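You operate a simulated robot arm through the tools that you are given. There is no shell and no other tool. Be economical: measure what you need, move in short steps, check, and stop when the job is done.

Carry out the task below with a simulated robot arm. There is one attempt and no reset: what you move stays moved.

Task
Fetch the pink rag and set it on top of the yellow tortilla stack on the crate lid.

Only the result counts: the job must be done as asked and must still hold three seconds after the hand-in. Knocking over, shifting, dropping, spilling or breaking anything else fails it. Lids that push on must go on centred and level and be pressed home; caps that screw on are set level and turned clockwise until they are tight.

Robot
A 6-joint arm with a two-finger parallel gripper, fixed in place. Base frame: the origin is at the foot of the arm, x ahead of it, y to its left, z up; the work surface is at about z = 720. Readings come in mm, degrees, newtons and seconds.
With the tool pointing down near the work surface it reaches from about 220 to 620 mm from the base axis. Its first joint turns from -66.0 to 66.0 degrees. Payload 2.7 kg.
Tool frame: the origin (TCP) lies between the finger pads and is the grasp point; the fingertips stand 23 mm ahead of it; z points along the fingers, y is the line along which they close. The gripper opens to 94 mm. The fingers are 38 mm wide and 10 mm thick; the gripper's body (54 by 96 mm) begins 39 mm behind the TCP.
Orientation is that of the tool frame in the base frame, as a unit quaternion [w, x, y, z]. With the fingers straight down and closing along the base's y, the tool's x points along the base's -x, its y along +y and its z along -z.

Tools
- The arm moves only by the tool servo_tool. Its argument "targets" is a list of rows, each an object of numbers (a shift or turn left out is 0, a gripper value left out holds the last): "x", "y", "z": the shift along the base's x, y, z in mm; "wx", "wy", "wz": the turn, a rotation vector about the base's x, y, z in degrees; "fingers": the closure in counts, from 0 (fully open) to 255 (shut). In form: [{"x": .., "y": .., "z": .., "wx": .., "wy": .., "wz": .., "fingers": ..}, ...]. A call has 1 to 20 rows; each row is the pose to reach, as a shift and turn from the pose commanded when the call began. A row lasts 0.2 s, in which the tool goes at most 50 mm and 8.6 degrees; a call with a longer step from one row to the next is refused whole, and so is a gripper value outside its range. Where a pose cannot be reached the arm comes as near as it can. A force on the tool above 40 N (or 10 N above the force at the start of the call, whichever is more), or a blocked arm, ends the call early, and 0.2 s more pass. The fingers move at their own pace (about 45 mm/s each) and stop on an object; they squeeze with about 22 N. The grip force told is the motor's: it shows also when the fingers shut on nothing. Time passes only in rows, and 0.2 s behind the last, so rows that repeat a pose let the fingers close. It gives the time, the measured TCP pose, the force on the tool (base axes), the opening and the grip force at its end, in the units of the frame above (readings bear some noise), and new pictures: "show" is both (left out), scene, wrist or none.
- Cameras (640 x 400 px; columns grow to the right, rows downward): "scene" is fixed at [58.2, -438.7, 1398.8]; the picture's right is [0.84, -0.55, 0.00], its down [-0.37, -0.56, -0.74] and it looks along [0.41, 0.62, -0.67] (base axes); focal length 348 px, centre (320, 200). "wrist" rides on the gripper at [-39, 0, -44] in the tool frame; the picture's right is [0.00, -1.00, 0.00], its down [0.97, 0.00, -0.24] and it looks along [0.24, 0.00, 0.97] (tool axes); focal length 218 px, centre (320, 200). There is no depth. A picture from a camera that has moved, and an enlarged one, comes with that camera's place and axes in the base frame and with its lens. The place of the scene camera against the robot may be out by one fixed shift of up to 18 mm in any direction.
- zoom(camera, box): a new picture of the part [left, top, right, bottom] of that camera's present view, enlarged. No time passes.
- job_done(): hands the job in; it is judged then, once.

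Go step by step. Nothing tells you positions but the pictures and the camera data: compare them with the known pose of the tool, close in by small moves and look again before you grip or let go. The budget is 90 turns and 170 pictures, counting those below and the enlarged ones. Unless the task says otherwise, let go and move clear before handing in, and close with one line.

The tools are called after "Call:" as name(argument=value, ...) on one line, values as JSON. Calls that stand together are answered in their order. servo_tool: Moves the arm, as the interface text tells. Its arguments: {"type":"object","properties":{"targets":{"type":"array","items":{"type":"object","properties":{"x":{"type":"number"},"y":{"type":"number"},"z":{"type":"number"},"wx":{"type":"number"},"wy":{"type":"number"},"wz":{"type":"number"},"fingers":{"type":"number"}}}},"show":{"type":"string","enum":["both","scene","wrist","none"]}},"required":["targets"]} The other tools are called the same way: zoom (camera, box) takes an enlarged picture of a part of a camera's view; job_done () hands the job in.

At the start:

```text
clock: 0.0
tool_pos: [431.0, 167.9, 950.2]
orientation: [0.0, 0.0, 1.0, 0.0]
force: [0.0, 0.2, 0.5]
gripper_width: 94.0
grip_force: 0.1
```

scene: 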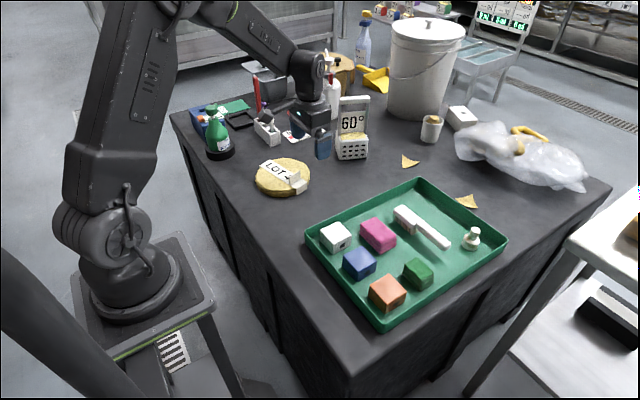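
wrist: 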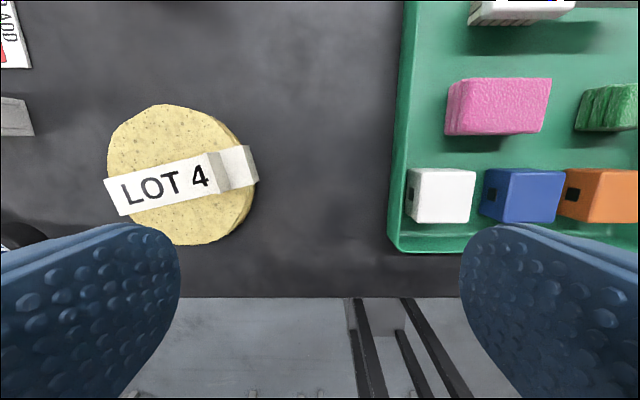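

I see a pink block in the green tray and a yellow round stack with a "LOT 4" band. I'll zoom in to identify both before moving.

Call:
zoom(camera="scene", box=[300, 170, 520, 330])

Call:
zoom(camera="scene", box=[170, 60, 390, 220])

Call:
zoom(camera="wrist", box=[380, 0, 640, 260])

```text
2.50 times, centred on (410, 250) of scene
camera zoom: at [58.2, -438.7, 1398.8], right [0.84, -0.55, 0.0], down [-0.37, -0.56, -0.74], along [0.41, 0.62, -0.67], focal length 870 px, centre (95, 75)
```

zoom: 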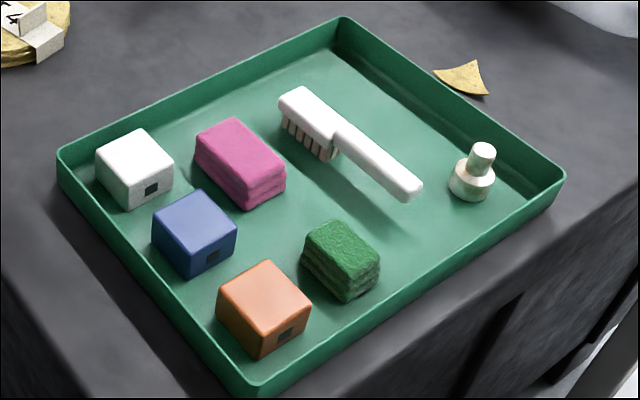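

```text
2.50 times, centred on (280, 140) of scene
camera zoom: at [58.2, -438.7, 1398.8], right [0.84, -0.55, 0.0], down [-0.37, -0.56, -0.74], along [0.41, 0.62, -0.67], focal length 870 px, centre (420, 350)
```

zoom: 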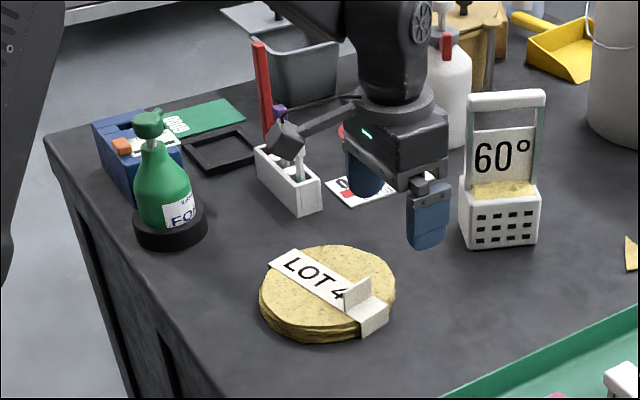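

```text
1.54 times, centred on (510, 130) of wrist
camera zoom: at [469.3, 166.9, 993.4], right [0.0, -1.0, 0.0], down [-0.97, 0.0, 0.24], along [-0.24, 0.0, -0.97], focal length 336 px, centre (28, 308)
```

zoom: 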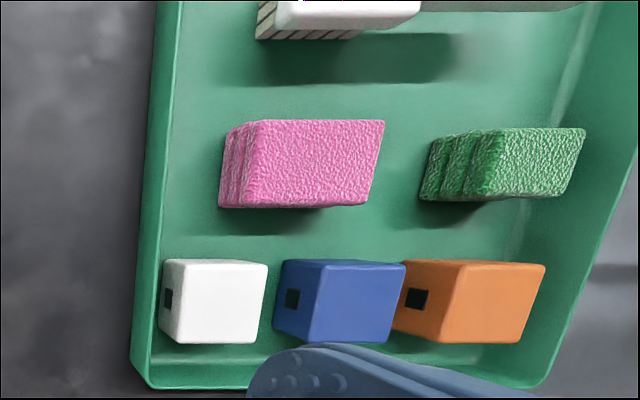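

The pink folded rag is in the tray at roughly (511, -25) and the tortilla stack is at about (438, 327). The rag's short side lies along x, so I'll move above it while turning the gripper 90°.

Call:
servo_tool(targets=[{"x": 7, "y": -18, "wz": 8}, {"x": 14, "y": -36, "wz": 16}, {"x": 21, "y": -54, "wz": 24}, {"x": 28, "y": -72, "wz": 32}, {"x": 35, "y": -90, "wz": 40}, {"x": 42, "y": -108, "wz": 48}, {"x": 49, "y": -126, "wz": 56}, {"x": 56, "y": -144, "wz": 64}, {"x": 63, "y": -162, "wz": 72}, {"x": 70, "y": -180, "wz": 80}, {"x": 80, "y": -193, "wz": 88}, {"x": 80, "y": -193, "wz": 90}, {"x": 80, "y": -193, "wz": 90}])

```text
clock: 2.8
tool_pos: [512.3, -26.1, 950.4]
orientation: [0.0, 0.708, -0.706, 0.0]
force: [0.4, -0.9, -0.1]
gripper_width: 93.9
grip_force: 0.1
camera wrist: at [511.2, 12.8, 992.9], right [1.0, 0.0, 0.0], down [0.0, -0.97, 0.24], along [0.0, -0.24, -0.97], focal length 218 px, centre (320, 200)
```

scene: 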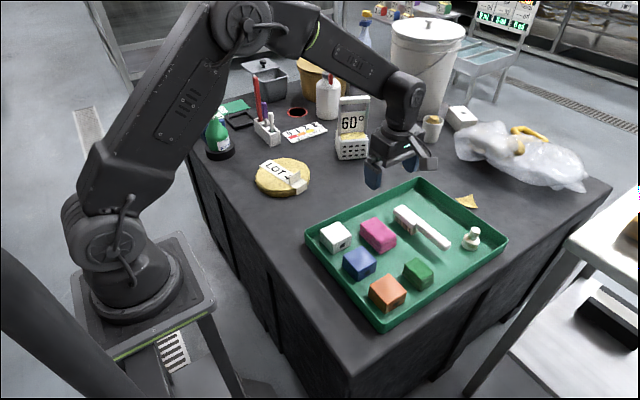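
wrist: 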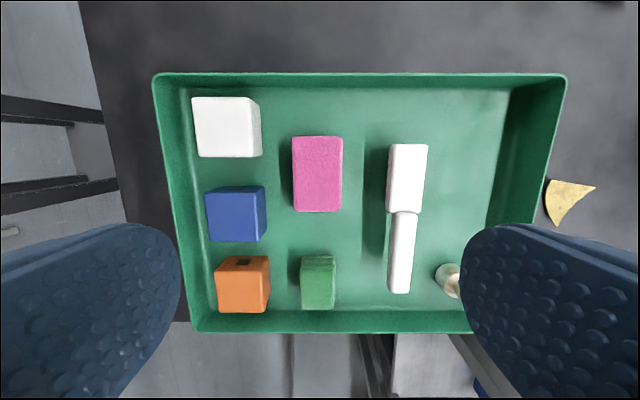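

The rag's top centre is at about (510, -17). It is roughly 53 mm wide along x, with blocks about 30 mm to the left of it. I'll narrow the fingers a little, centre the tool and descend partway.

Call:
servo_tool(targets=[{"x": -1, "y": 5, "z": -25, "fingers": 52}, {"x": -2, "y": 9, "z": -55, "fingers": 52}, {"x": -2, "y": 9, "z": -85, "fingers": 52}, {"x": -2, "y": 9, "z": -110, "fingers": 52}, {"x": -2, "y": 9, "z": -110, "fingers": 52}])

```text
clock: 4.0
tool_pos: [509.8, -17.7, 838.1]
orientation: [0.0, -0.707, 0.707, 0.0]
force: [-0.3, 0.2, 0.6]
gripper_width: 74.9
grip_force: 0.0
camera wrist: at [508.8, 20.4, 882.3], right [1.0, 0.0, 0.0], down [0.0, -0.97, 0.24], along [0.0, -0.24, -0.97], focal length 218 px, centre (320, 200)
```

scene: 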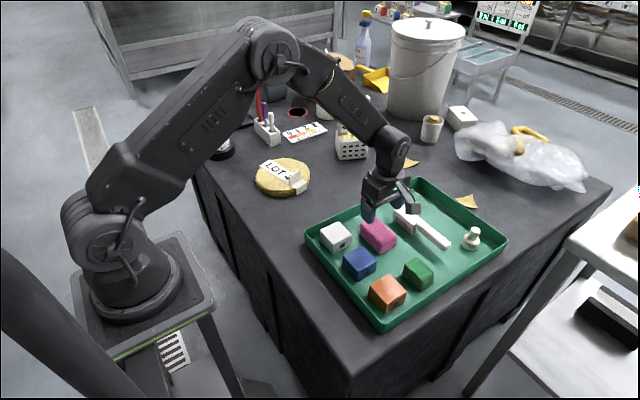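
wrist: 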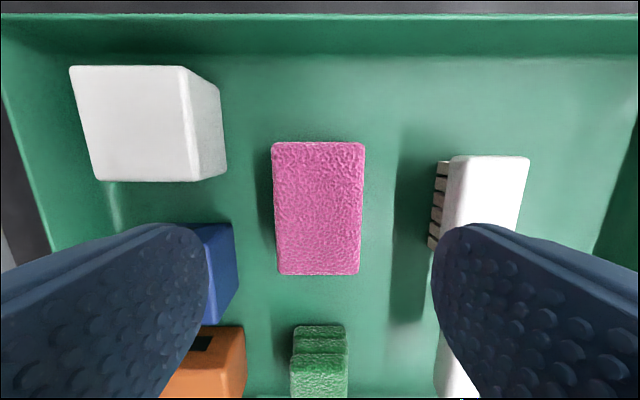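

The rag's top is at about z 754, centred under the tool at (509, -17), and the fingers clear both the blue block and the brush. I'll go down to about z 751, stopping short of the tray floor.

Call:
servo_tool(targets=[{"z": -30}, {"z": -55}, {"z": -75}, {"z": -83}, {"z": -87}, {"z": -87}])

```text
clock: 5.4
tool_pos: [509.1, -17.5, 753.1]
orientation: [0.0, 0.707, -0.707, 0.0]
force: [0.0, -0.7, 0.0]
gripper_width: 74.6
grip_force: 0.1
camera wrist: at [508.9, 22.1, 796.1], right [1.0, 0.0, 0.0], down [0.0, -0.97, 0.24], along [0.0, -0.24, -0.97], focal length 218 px, centre (320, 200)
```

scene: 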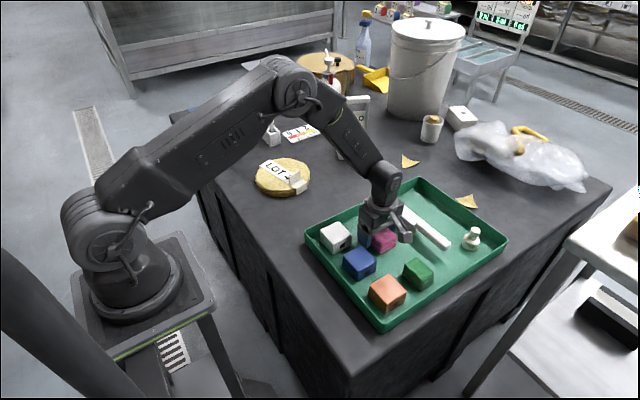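
wrist: 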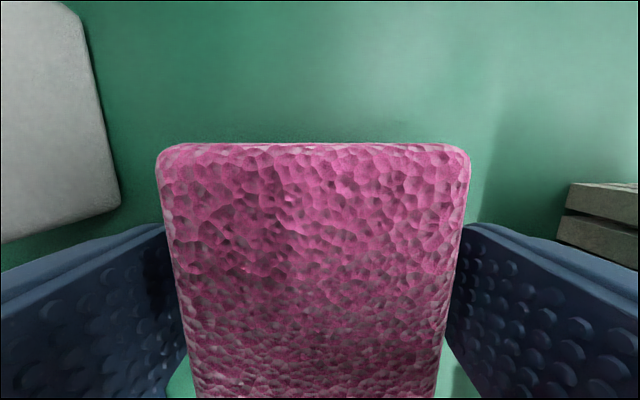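

The fingers straddle the rag with no contact force, so I'll close them.

Call:
servo_tool(targets=[{"fingers": 120}, {"fingers": 200}, {"fingers": 255}, {"fingers": 255}, {"fingers": 255}, {"fingers": 255}], show="wrist")

Call:
servo_tool(targets=[{"z": 10}, {"z": 25}, {"z": 50}, {"z": 80}, {"z": 110}, {"z": 110}])

```text
clock: 6.8
tool_pos: [509.7, -17.3, 753.7]
orientation: [0.0, 0.707, -0.707, 0.0]
force: [0.2, -0.2, -0.4]
gripper_width: 54.4
grip_force: 22.5
camera wrist: at [508.8, 22.1, 796.3], right [1.0, 0.0, 0.0], down [0.0, -0.97, 0.24], along [0.0, -0.24, -0.97], focal length 218 px, centre (320, 200)
```

wrist: 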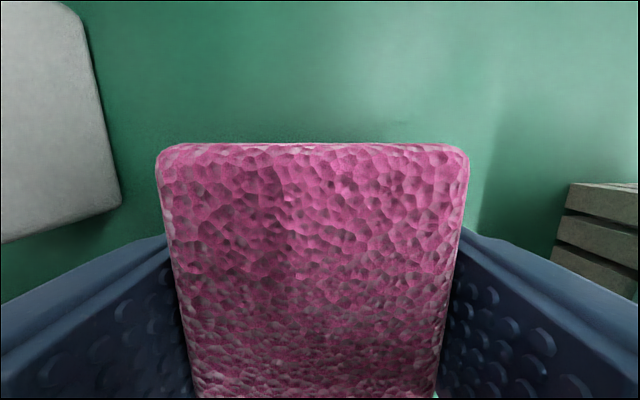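

```text
clock: 8.2
tool_pos: [508.2, -18.5, 865.0]
orientation: [0.001, 0.707, -0.707, -0.001]
force: [0.8, 0.3, 0.3]
gripper_width: 0.1
grip_force: 21.9
camera wrist: at [507.3, 20.2, 907.8], right [1.0, 0.0, 0.0], down [0.0, -0.97, 0.24], along [0.0, -0.24, -0.97], focal length 218 px, centre (320, 200)
```

scene: 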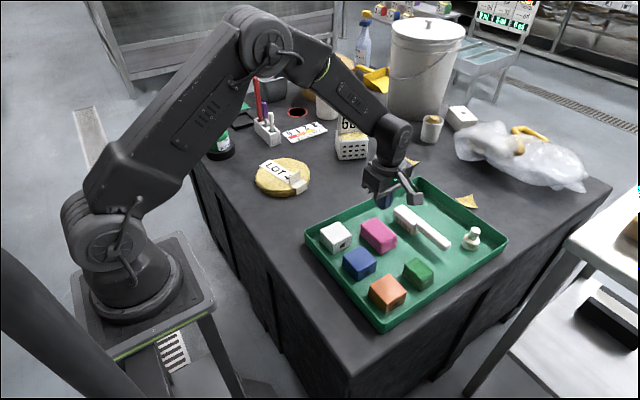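
wrist: 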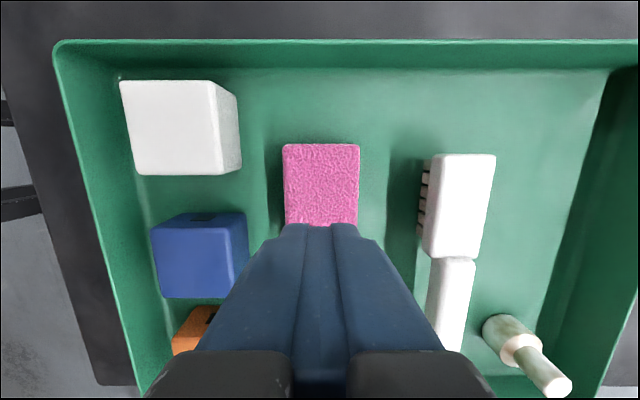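

The fingers came up empty: the rag slipped out and still seems to be in its place. I'll look closely before trying a deeper, slower grip.

Call:
zoom(camera="scene", box=[320, 190, 440, 265])

Call:
zoom(camera="wrist", box=[240, 120, 400, 240])

```text
5.33 times, centred on (380, 228) of scene
camera zoom: at [58.2, -438.7, 1398.8], right [0.84, -0.55, 0.0], down [-0.37, -0.56, -0.74], along [0.41, 0.62, -0.67], focal length 1855 px, centre (0, 53)
```

zoom: 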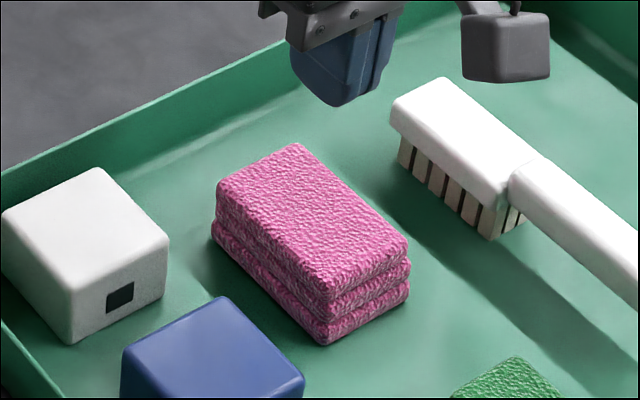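

```text
3.33 times, centred on (320, 180) of wrist
camera zoom: at [507.3, 20.2, 907.8], right [1.0, 0.0, 0.0], down [0.0, -0.97, 0.24], along [0.0, -0.24, -0.97], focal length 728 px, centre (320, 267)
```

zoom: 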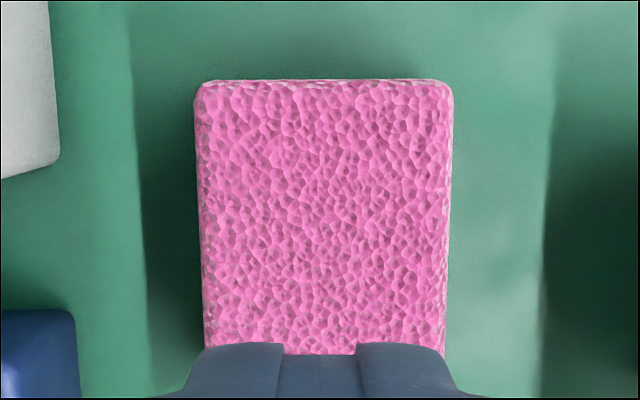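

The rag is intact and in place. I'll reopen the fingers, descend a few millimetres deeper with small final steps, and then grip.

Call:
servo_tool(targets=[{"fingers": 52}, {"fingers": 52}, {"x": 0, "z": -30, "fingers": 52}, {"z": -60, "fingers": 52}, {"z": -90, "fingers": 52}, {"z": -105, "fingers": 52}, {"z": -110, "fingers": 52}, {"z": -112, "fingers": 52}, {"z": -113, "fingers": 52}, {"z": -114, "fingers": 52}, {"z": -115, "fingers": 52}, {"z": -116, "fingers": 52}, {"z": -116, "fingers": 52}], show="scene")

```text
clock: 11.0
tool_pos: [509.4, -17.9, 747.4]
orientation: [-0.001, -0.707, 0.707, 0.0]
force: [-0.4, -0.1, 0.6]
gripper_width: 74.7
grip_force: 0.0
```

scene: 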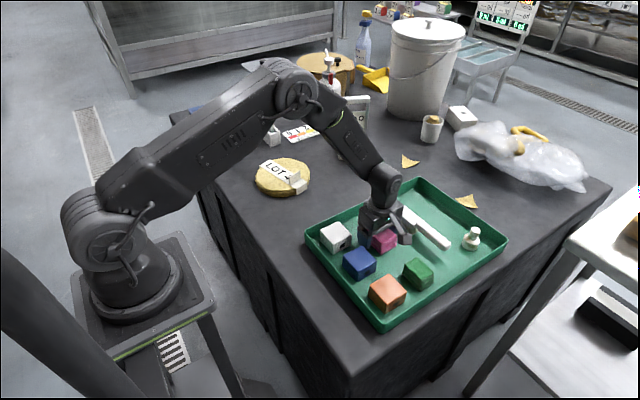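

There is no floor contact and the tips are nearly at the bottom of the tray. I'll close, wait, then lift very slowly by 10 mm.

Call:
servo_tool(targets=[{"fingers": 120}, {"fingers": 255}, {"fingers": 255}, {"fingers": 255}, {"fingers": 255}, {"fingers": 255}, {"fingers": 255}, {"z": 1}, {"z": 2}, {"z": 3}, {"z": 4}, {"z": 5}, {"z": 6}, {"z": 7}, {"z": 8}, {"z": 10}])

```text
clock: 14.4
tool_pos: [509.1, -15.9, 756.9]
orientation: [0.0, -0.707, 0.707, 0.0]
force: [-0.2, 0.0, -0.8]
gripper_width: 54.5
grip_force: 21.6
camera wrist: at [507.6, 23.0, 800.8], right [1.0, 0.0, 0.0], down [0.0, -0.97, 0.24], along [0.0, -0.24, -0.97], focal length 218 px, centre (320, 200)
```

scene: 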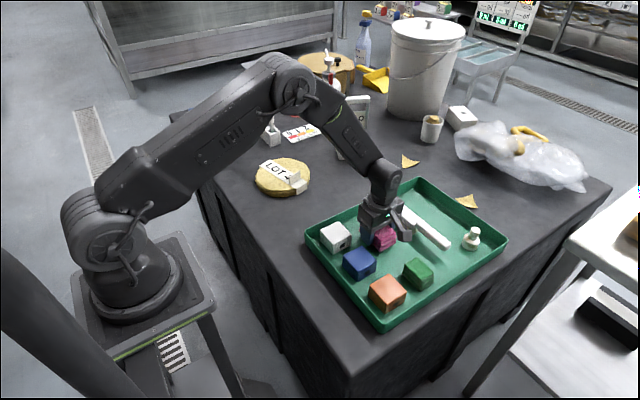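
wrist: 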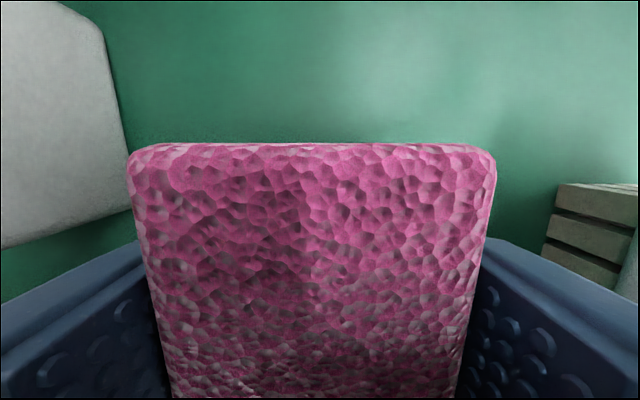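

The rag looks closer in the wrist view, so it appears to be rising with the gripper. I'll lift another 20 mm slowly and check.

Call:
servo_tool(targets=[{"z": 2}, {"z": 4}, {"z": 6}, {"z": 8}, {"z": 10}, {"z": 12}, {"z": 14}, {"z": 16}, {"z": 18}, {"z": 20}])

Call:
zoom(camera="scene", box=[320, 190, 440, 265])

```text
clock: 16.6
tool_pos: [510.0, -16.5, 777.0]
orientation: [0.0, -0.707, 0.707, -0.001]
force: [-0.2, 0.7, -0.1]
gripper_width: 54.8
grip_force: 22.1
camera wrist: at [508.3, 22.1, 820.5], right [1.0, 0.0, 0.0], down [0.0, -0.97, 0.24], along [0.0, -0.24, -0.97], focal length 218 px, centre (320, 200)
```

scene: 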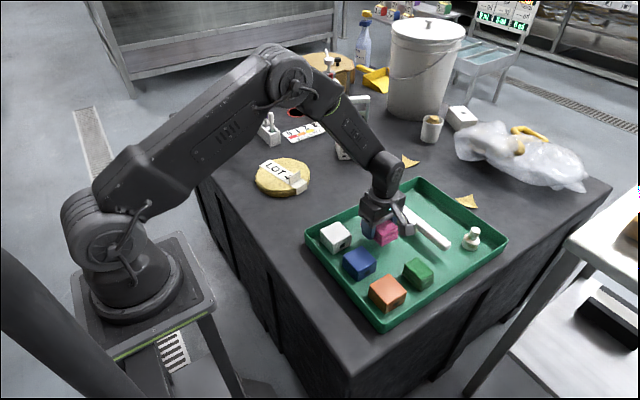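
wrist: 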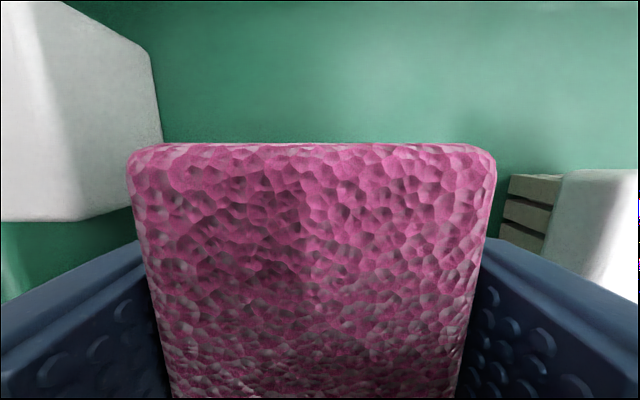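

```text
5.33 times, centred on (380, 228) of scene
camera zoom: at [58.2, -438.7, 1398.8], right [0.84, -0.55, 0.0], down [-0.37, -0.56, -0.74], along [0.41, 0.62, -0.67], focal length 1855 px, centre (0, 53)
```

zoom: 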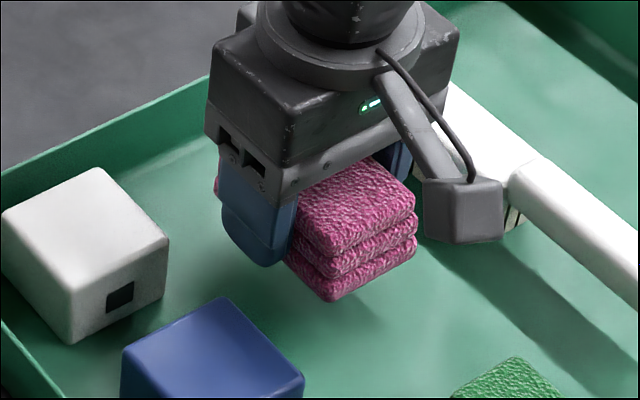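

The rag is held securely. I'll raise it gently to about z 870 and carry it slowly toward the stack, stopping short to look.

Call:
servo_tool(targets=[{"z": 3}, {"z": 8}, {"z": 15}, {"z": 23}, {"z": 31}, {"z": 39}, {"z": 47}, {"z": 55}, {"z": 63}, {"z": 71}, {"z": 79}, {"z": 86}, {"z": 90}, {"z": 93}, {"z": 93}], show="scene")

Call:
servo_tool(targets=[{"x": -1, "y": 4}, {"x": -3, "y": 12}, {"x": -5, "y": 24}, {"x": -8, "y": 38}, {"x": -11, "y": 52}, {"x": -14, "y": 66}, {"x": -17, "y": 80}, {"x": -20, "y": 94}, {"x": -23, "y": 108}, {"x": -26, "y": 122}, {"x": -29, "y": 136}, {"x": -32, "y": 150}, {"x": -35, "y": 164}, {"x": -38, "y": 178}, {"x": -41, "y": 192}, {"x": -44, "y": 206}, {"x": -46, "y": 216}, {"x": -47, "y": 222}, {"x": -47, "y": 224}, {"x": -47, "y": 224}])

```text
clock: 19.8
tool_pos: [507.7, -17.3, 870.1]
orientation: [0.0, 0.707, -0.707, 0.0]
force: [-0.7, -0.5, -0.1]
gripper_width: 54.5
grip_force: 22.3
```

scene: 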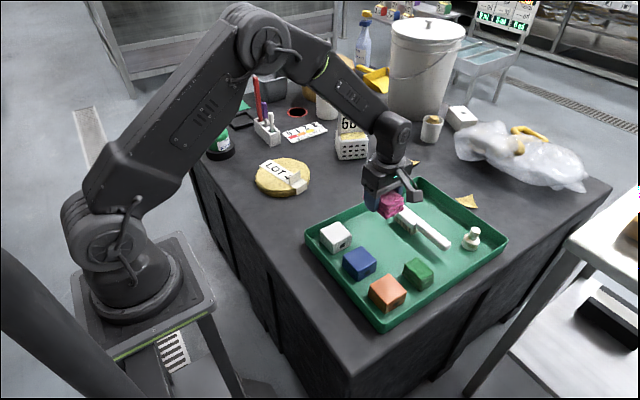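

```text
clock: 24.0
tool_pos: [463.1, 207.1, 869.5]
orientation: [0.0, -0.707, 0.707, -0.001]
force: [-0.3, -0.4, -0.8]
gripper_width: 54.5
grip_force: 22.2
camera wrist: at [462.1, 246.8, 912.7], right [1.0, 0.0, 0.0], down [0.0, -0.97, 0.24], along [0.0, -0.24, -0.97], focal length 218 px, centre (320, 200)
```

scene: 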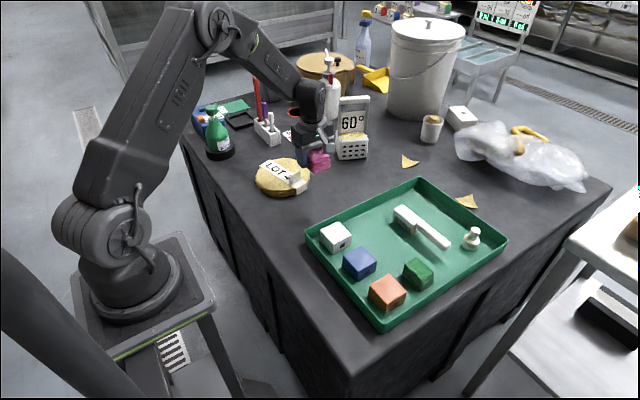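
wrist: 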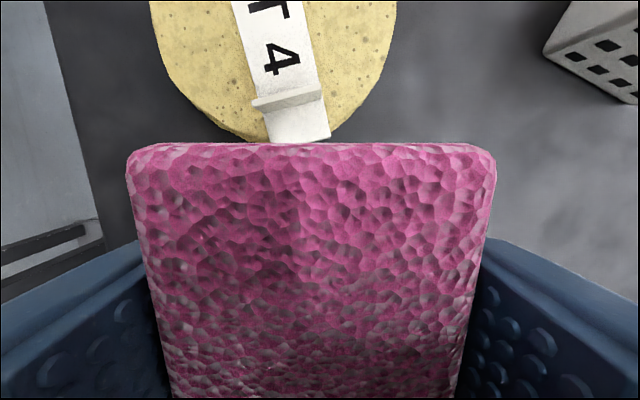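

The stack's centre is at about (433, 328), with a raised tab on its near (-y) edge around y 270–278. I'll zoom in on the tab so the rag doesn't touch it.

Call:
zoom(camera="wrist", box=[140, 0, 400, 160])

Call:
zoom(camera="scene", box=[240, 140, 340, 205])

```text
2.46 times, centred on (270, 80) of wrist
camera zoom: at [462.1, 246.8, 912.7], right [1.0, 0.0, 0.0], down [0.0, -0.97, 0.24], along [0.0, -0.24, -0.97], focal length 537 px, centre (443, 495)
```

zoom: 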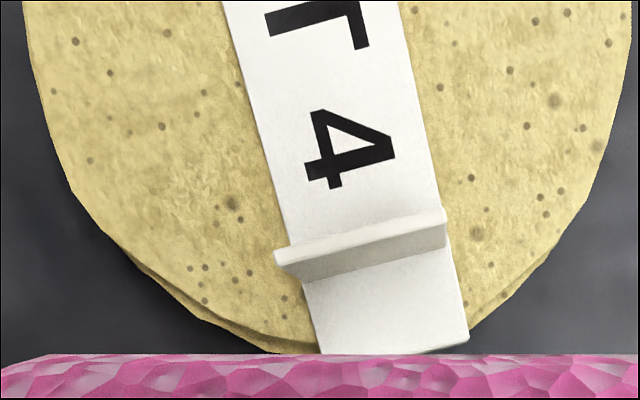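

```text
6.15 times, centred on (290, 172) of scene
camera zoom: at [58.2, -438.7, 1398.8], right [0.84, -0.55, 0.0], down [-0.37, -0.56, -0.74], along [0.41, 0.62, -0.67], focal length 2141 px, centre (505, 369)
```

zoom: 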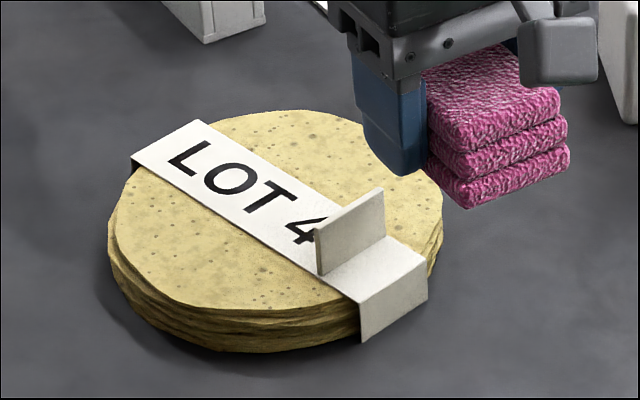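

The tab stands about 20 mm tall at y 268–284, so I'll put the rag just past it with the tool at (433, 342). I'll move there and descend partway.

Call:
servo_tool(targets=[{"x": -1, "y": 4}, {"x": -3, "y": 12}, {"x": -6, "y": 24}, {"x": -9, "y": 38}, {"x": -12, "y": 52}, {"x": -15, "y": 66}, {"x": -18, "y": 80}, {"x": -21, "y": 94}, {"x": -24, "y": 108}, {"x": -27, "y": 120}, {"x": -29, "y": 129}, {"x": -29, "y": 134}, {"x": -29, "y": 135, "z": -3}, {"x": -29, "y": 135, "z": -10}, {"x": -29, "y": 135, "z": -20}, {"x": -29, "y": 135, "z": -30}, {"x": -29, "y": 135, "z": -40}, {"x": -29, "y": 135, "z": -47}, {"x": -29, "y": 135, "z": -50}, {"x": -29, "y": 135, "z": -50}])

Call:
zoom(camera="scene", box=[240, 120, 360, 205])

```text
clock: 28.2
tool_pos: [432.5, 341.9, 820.4]
orientation: [0.0, -0.707, 0.707, 0.0]
force: [0.3, -0.4, -0.9]
gripper_width: 54.8
grip_force: 22.0
camera wrist: at [432.3, 380.5, 863.3], right [1.0, 0.0, 0.0], down [0.0, -0.97, 0.24], along [0.0, -0.24, -0.97], focal length 218 px, centre (320, 200)
```

scene: 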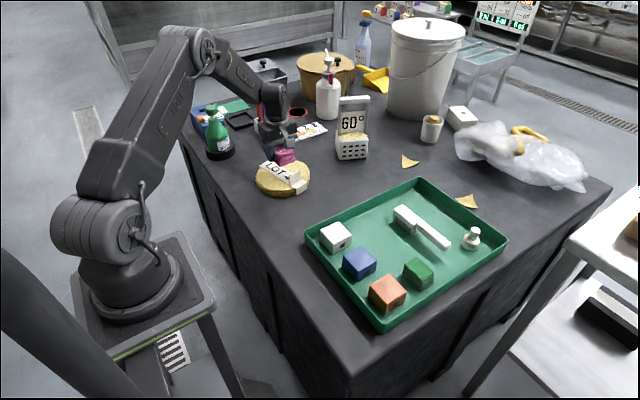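
wrist: 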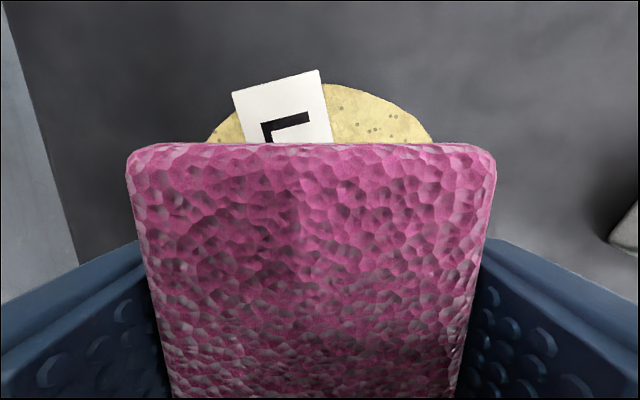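

```text
4.71 times, centred on (300, 162) of scene
camera zoom: at [58.2, -438.7, 1398.8], right [0.84, -0.55, 0.0], down [-0.37, -0.56, -0.74], along [0.41, 0.62, -0.67], focal length 1637 px, centre (414, 376)
```

zoom: 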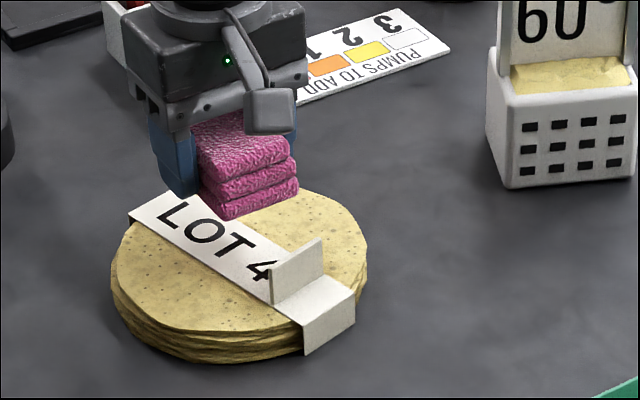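

The rag is over the stack, with its far end about 28 mm inside the stack's rim and its near end clear of the tab. I'll descend slowly toward contact.

Call:
servo_tool(targets=[{"z": -5}, {"z": -12}, {"z": -20}, {"z": -27}, {"z": -33}, {"z": -36}, {"z": -38}, {"z": -40}, {"z": -40}], show="none")

Call:
zoom(camera="scene", box=[240, 130, 340, 205])

```text
clock: 30.2
tool_pos: [434.2, 341.3, 781.1]
orientation: [0.0, -0.707, 0.707, 0.001]
force: [-0.6, 0.5, -0.5]
gripper_width: 54.4
grip_force: 22.4
```

```text
5.33 times, centred on (290, 168) of scene
camera zoom: at [58.2, -438.7, 1398.8], right [0.84, -0.55, 0.0], down [-0.37, -0.56, -0.74], along [0.41, 0.62, -0.67], focal length 1855 px, centre (480, 373)
```

zoom: 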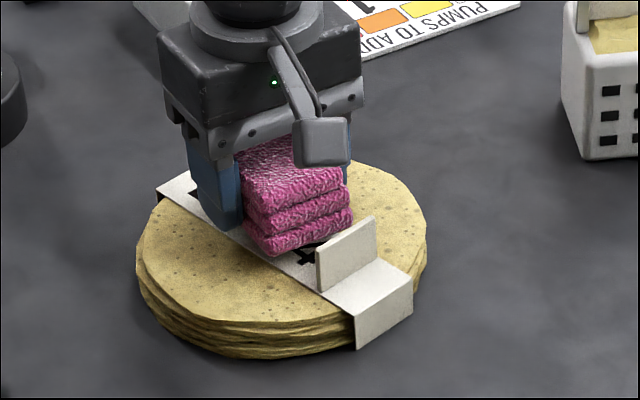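

The rag is a few millimetres above the stack and clear of the tab. I'll go down in 1 mm steps.

Call:
servo_tool(targets=[{"z": -1}, {"z": -2}, {"z": -3}, {"z": -4}, {"z": -5}, {"z": -5}], show="none")

Call:
zoom(camera="scene", box=[260, 140, 320, 185])

```text
clock: 31.6
tool_pos: [434.3, 341.3, 773.8]
orientation: [-0.001, -0.707, 0.707, 0.0]
force: [0.7, 0.5, -0.8]
gripper_width: 54.7
grip_force: 21.9
```

```text
8.89 times, centred on (290, 162) of scene
camera zoom: at [58.2, -438.7, 1398.8], right [0.84, -0.55, 0.0], down [-0.37, -0.56, -0.74], along [0.41, 0.62, -0.67], focal length 3092 px, centre (587, 533)
```

zoom: 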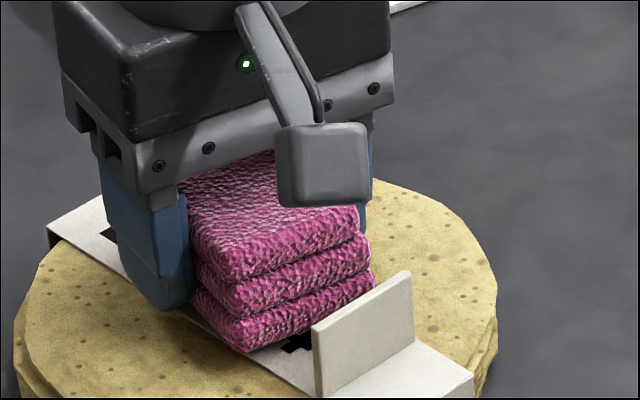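

There is no contact force yet, so I'll continue down.

Call:
servo_tool(targets=[{"z": -1}, {"z": -2}, {"z": -2}], show="none")

Call:
servo_tool(targets=[{"z": -1}, {"z": -2}, {"z": -2}], show="none")

Call:
zoom(camera="scene", box=[260, 140, 320, 185])

```text
clock: 32.4
tool_pos: [434.2, 342.5, 774.5]
orientation: [0.0, 0.707, -0.707, -0.001]
force: [-0.9, -0.4, -0.1]
gripper_width: 54.7
grip_force: 22.3
```

```text
clock: 33.2
tool_pos: [432.7, 341.1, 770.3]
orientation: [0.0, -0.707, 0.707, 0.0]
force: [0.5, 0.4, 0.2]
gripper_width: 54.7
grip_force: 21.8
```

```text
8.89 times, centred on (290, 162) of scene
camera zoom: at [58.2, -438.7, 1398.8], right [0.84, -0.55, 0.0], down [-0.37, -0.56, -0.74], along [0.41, 0.62, -0.67], focal length 3092 px, centre (587, 533)
```

zoom: 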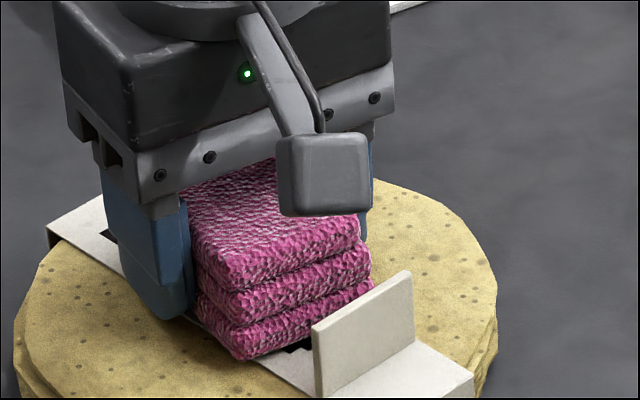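

Still free, so I'll continue in small batches.

Call:
servo_tool(targets=[{"z": -1}, {"z": -2}, {"z": -2}], show="none")

Call:
servo_tool(targets=[{"z": -1}, {"z": -2}, {"z": -2}], show="none")

Call:
zoom(camera="scene", box=[260, 140, 320, 185])

```text
clock: 34.0
tool_pos: [434.5, 342.3, 767.8]
orientation: [0.0, 0.707, -0.707, 0.001]
force: [0.4, -1.0, -0.4]
gripper_width: 54.2
grip_force: 22.3
```

```text
clock: 34.8
tool_pos: [434.4, 340.6, 768.4]
orientation: [0.0, 0.707, -0.707, 0.0]
force: [0.8, -2.9, 5.6]
gripper_width: 54.3
grip_force: 22.0
```

```text
8.89 times, centred on (290, 162) of scene
camera zoom: at [58.1, -438.9, 1398.8], right [0.84, -0.55, 0.0], down [-0.37, -0.56, -0.74], along [0.41, 0.62, -0.67], focal length 3092 px, centre (587, 533)
```

zoom: 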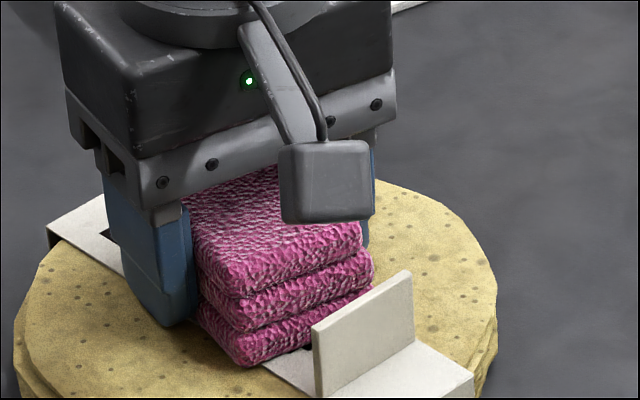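

Contact is confirmed at about 6 N upward. I'll open the fingers gently, let things settle, then rise straight up.

Call:
servo_tool(targets=[{"fingers": 95}, {"fingers": 85}, {"fingers": 70}, {"fingers": 52}, {"fingers": 52}, {"fingers": 52}])

Call:
zoom(camera="scene", box=[250, 140, 330, 200])

```text
clock: 36.2
tool_pos: [433.7, 341.3, 767.4]
orientation: [0.0, 0.708, -0.707, 0.0]
force: [0.4, 0.4, -0.1]
gripper_width: 75.0
grip_force: 0.0
camera wrist: at [432.8, 380.5, 810.1], right [1.0, 0.0, 0.0], down [0.0, -0.97, 0.24], along [0.0, -0.24, -0.97], focal length 218 px, centre (320, 200)
```

scene: 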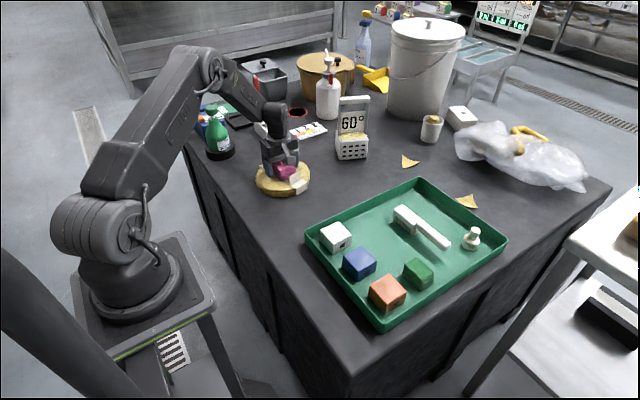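
wrist: 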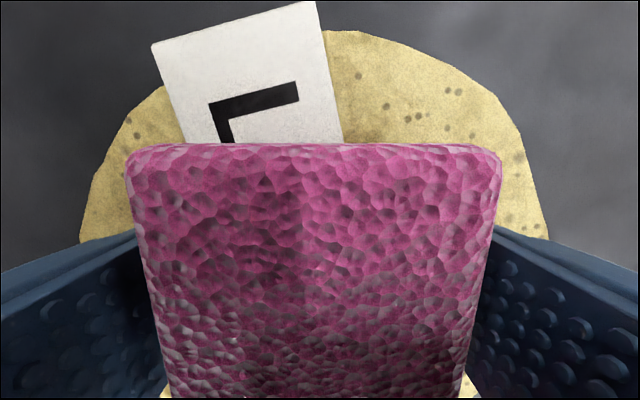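

```text
6.67 times, centred on (290, 170) of scene
camera zoom: at [58.2, -438.7, 1398.8], right [0.84, -0.55, 0.0], down [-0.37, -0.56, -0.74], along [0.41, 0.62, -0.67], focal length 2319 px, centre (520, 400)
```

zoom: 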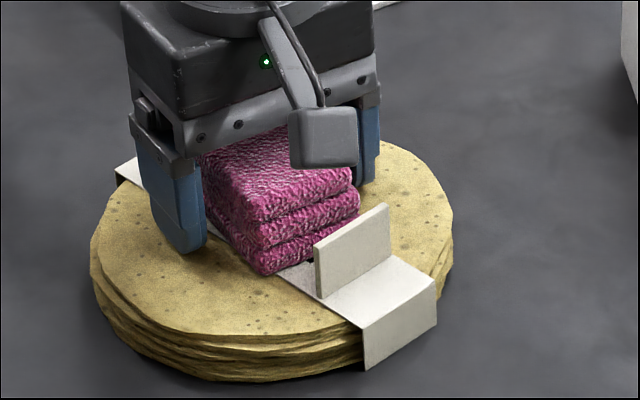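

The rag rests on the stack and the fingers are clear on both sides. I'll retreat straight up.

Call:
servo_tool(targets=[{"z": 4}, {"z": 12}, {"z": 25}, {"z": 45}, {"z": 70}, {"z": 100}, {"z": 130}, {"z": 150}, {"z": 150}])

Call:
zoom(camera="scene", box=[240, 130, 340, 205])

```text
clock: 38.2
tool_pos: [433.8, 341.0, 917.9]
orientation: [0.0, -0.707, 0.707, 0.0]
force: [0.2, 0.6, -0.7]
gripper_width: 74.8
grip_force: 0.0
camera wrist: at [433.2, 379.5, 961.5], right [1.0, 0.0, 0.0], down [0.0, -0.97, 0.24], along [0.0, -0.24, -0.97], focal length 218 px, centre (320, 200)
```

scene: 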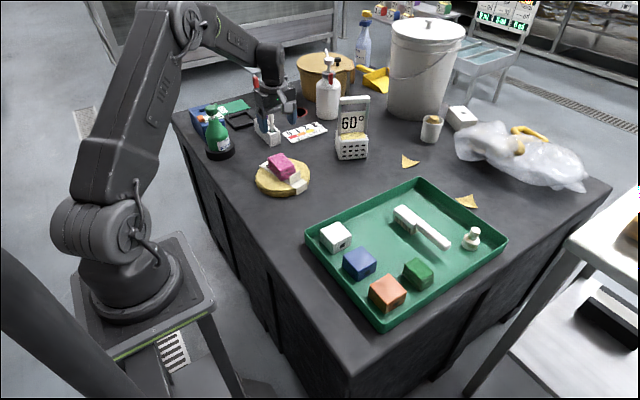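
wrist: 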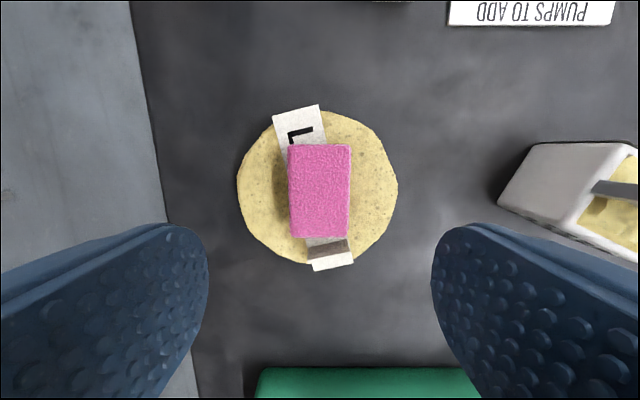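

```text
5.33 times, centred on (290, 168) of scene
camera zoom: at [58.2, -438.7, 1398.8], right [0.84, -0.55, 0.0], down [-0.37, -0.56, -0.74], along [0.41, 0.62, -0.67], focal length 1855 px, centre (480, 373)
```

zoom: 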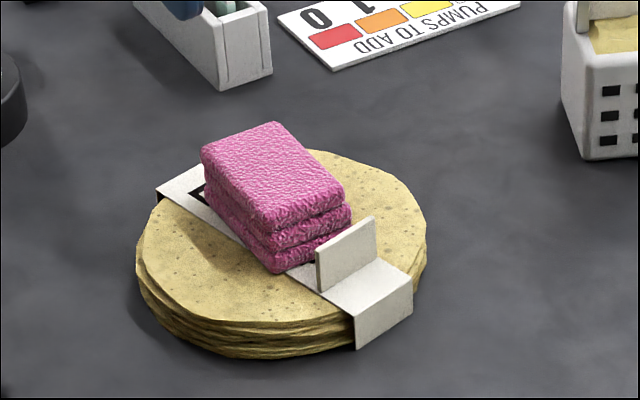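

The rag lies flat and centred on the tortilla stack, nothing else has moved, and the arm is clear. I'm handing in.

Call:
job_done()

```text
The job is handed in.
```

The pink rag is resting flat on top of the yellow tortilla stack; the first grip slipped, but a deeper second one held, and nothing else was moved.
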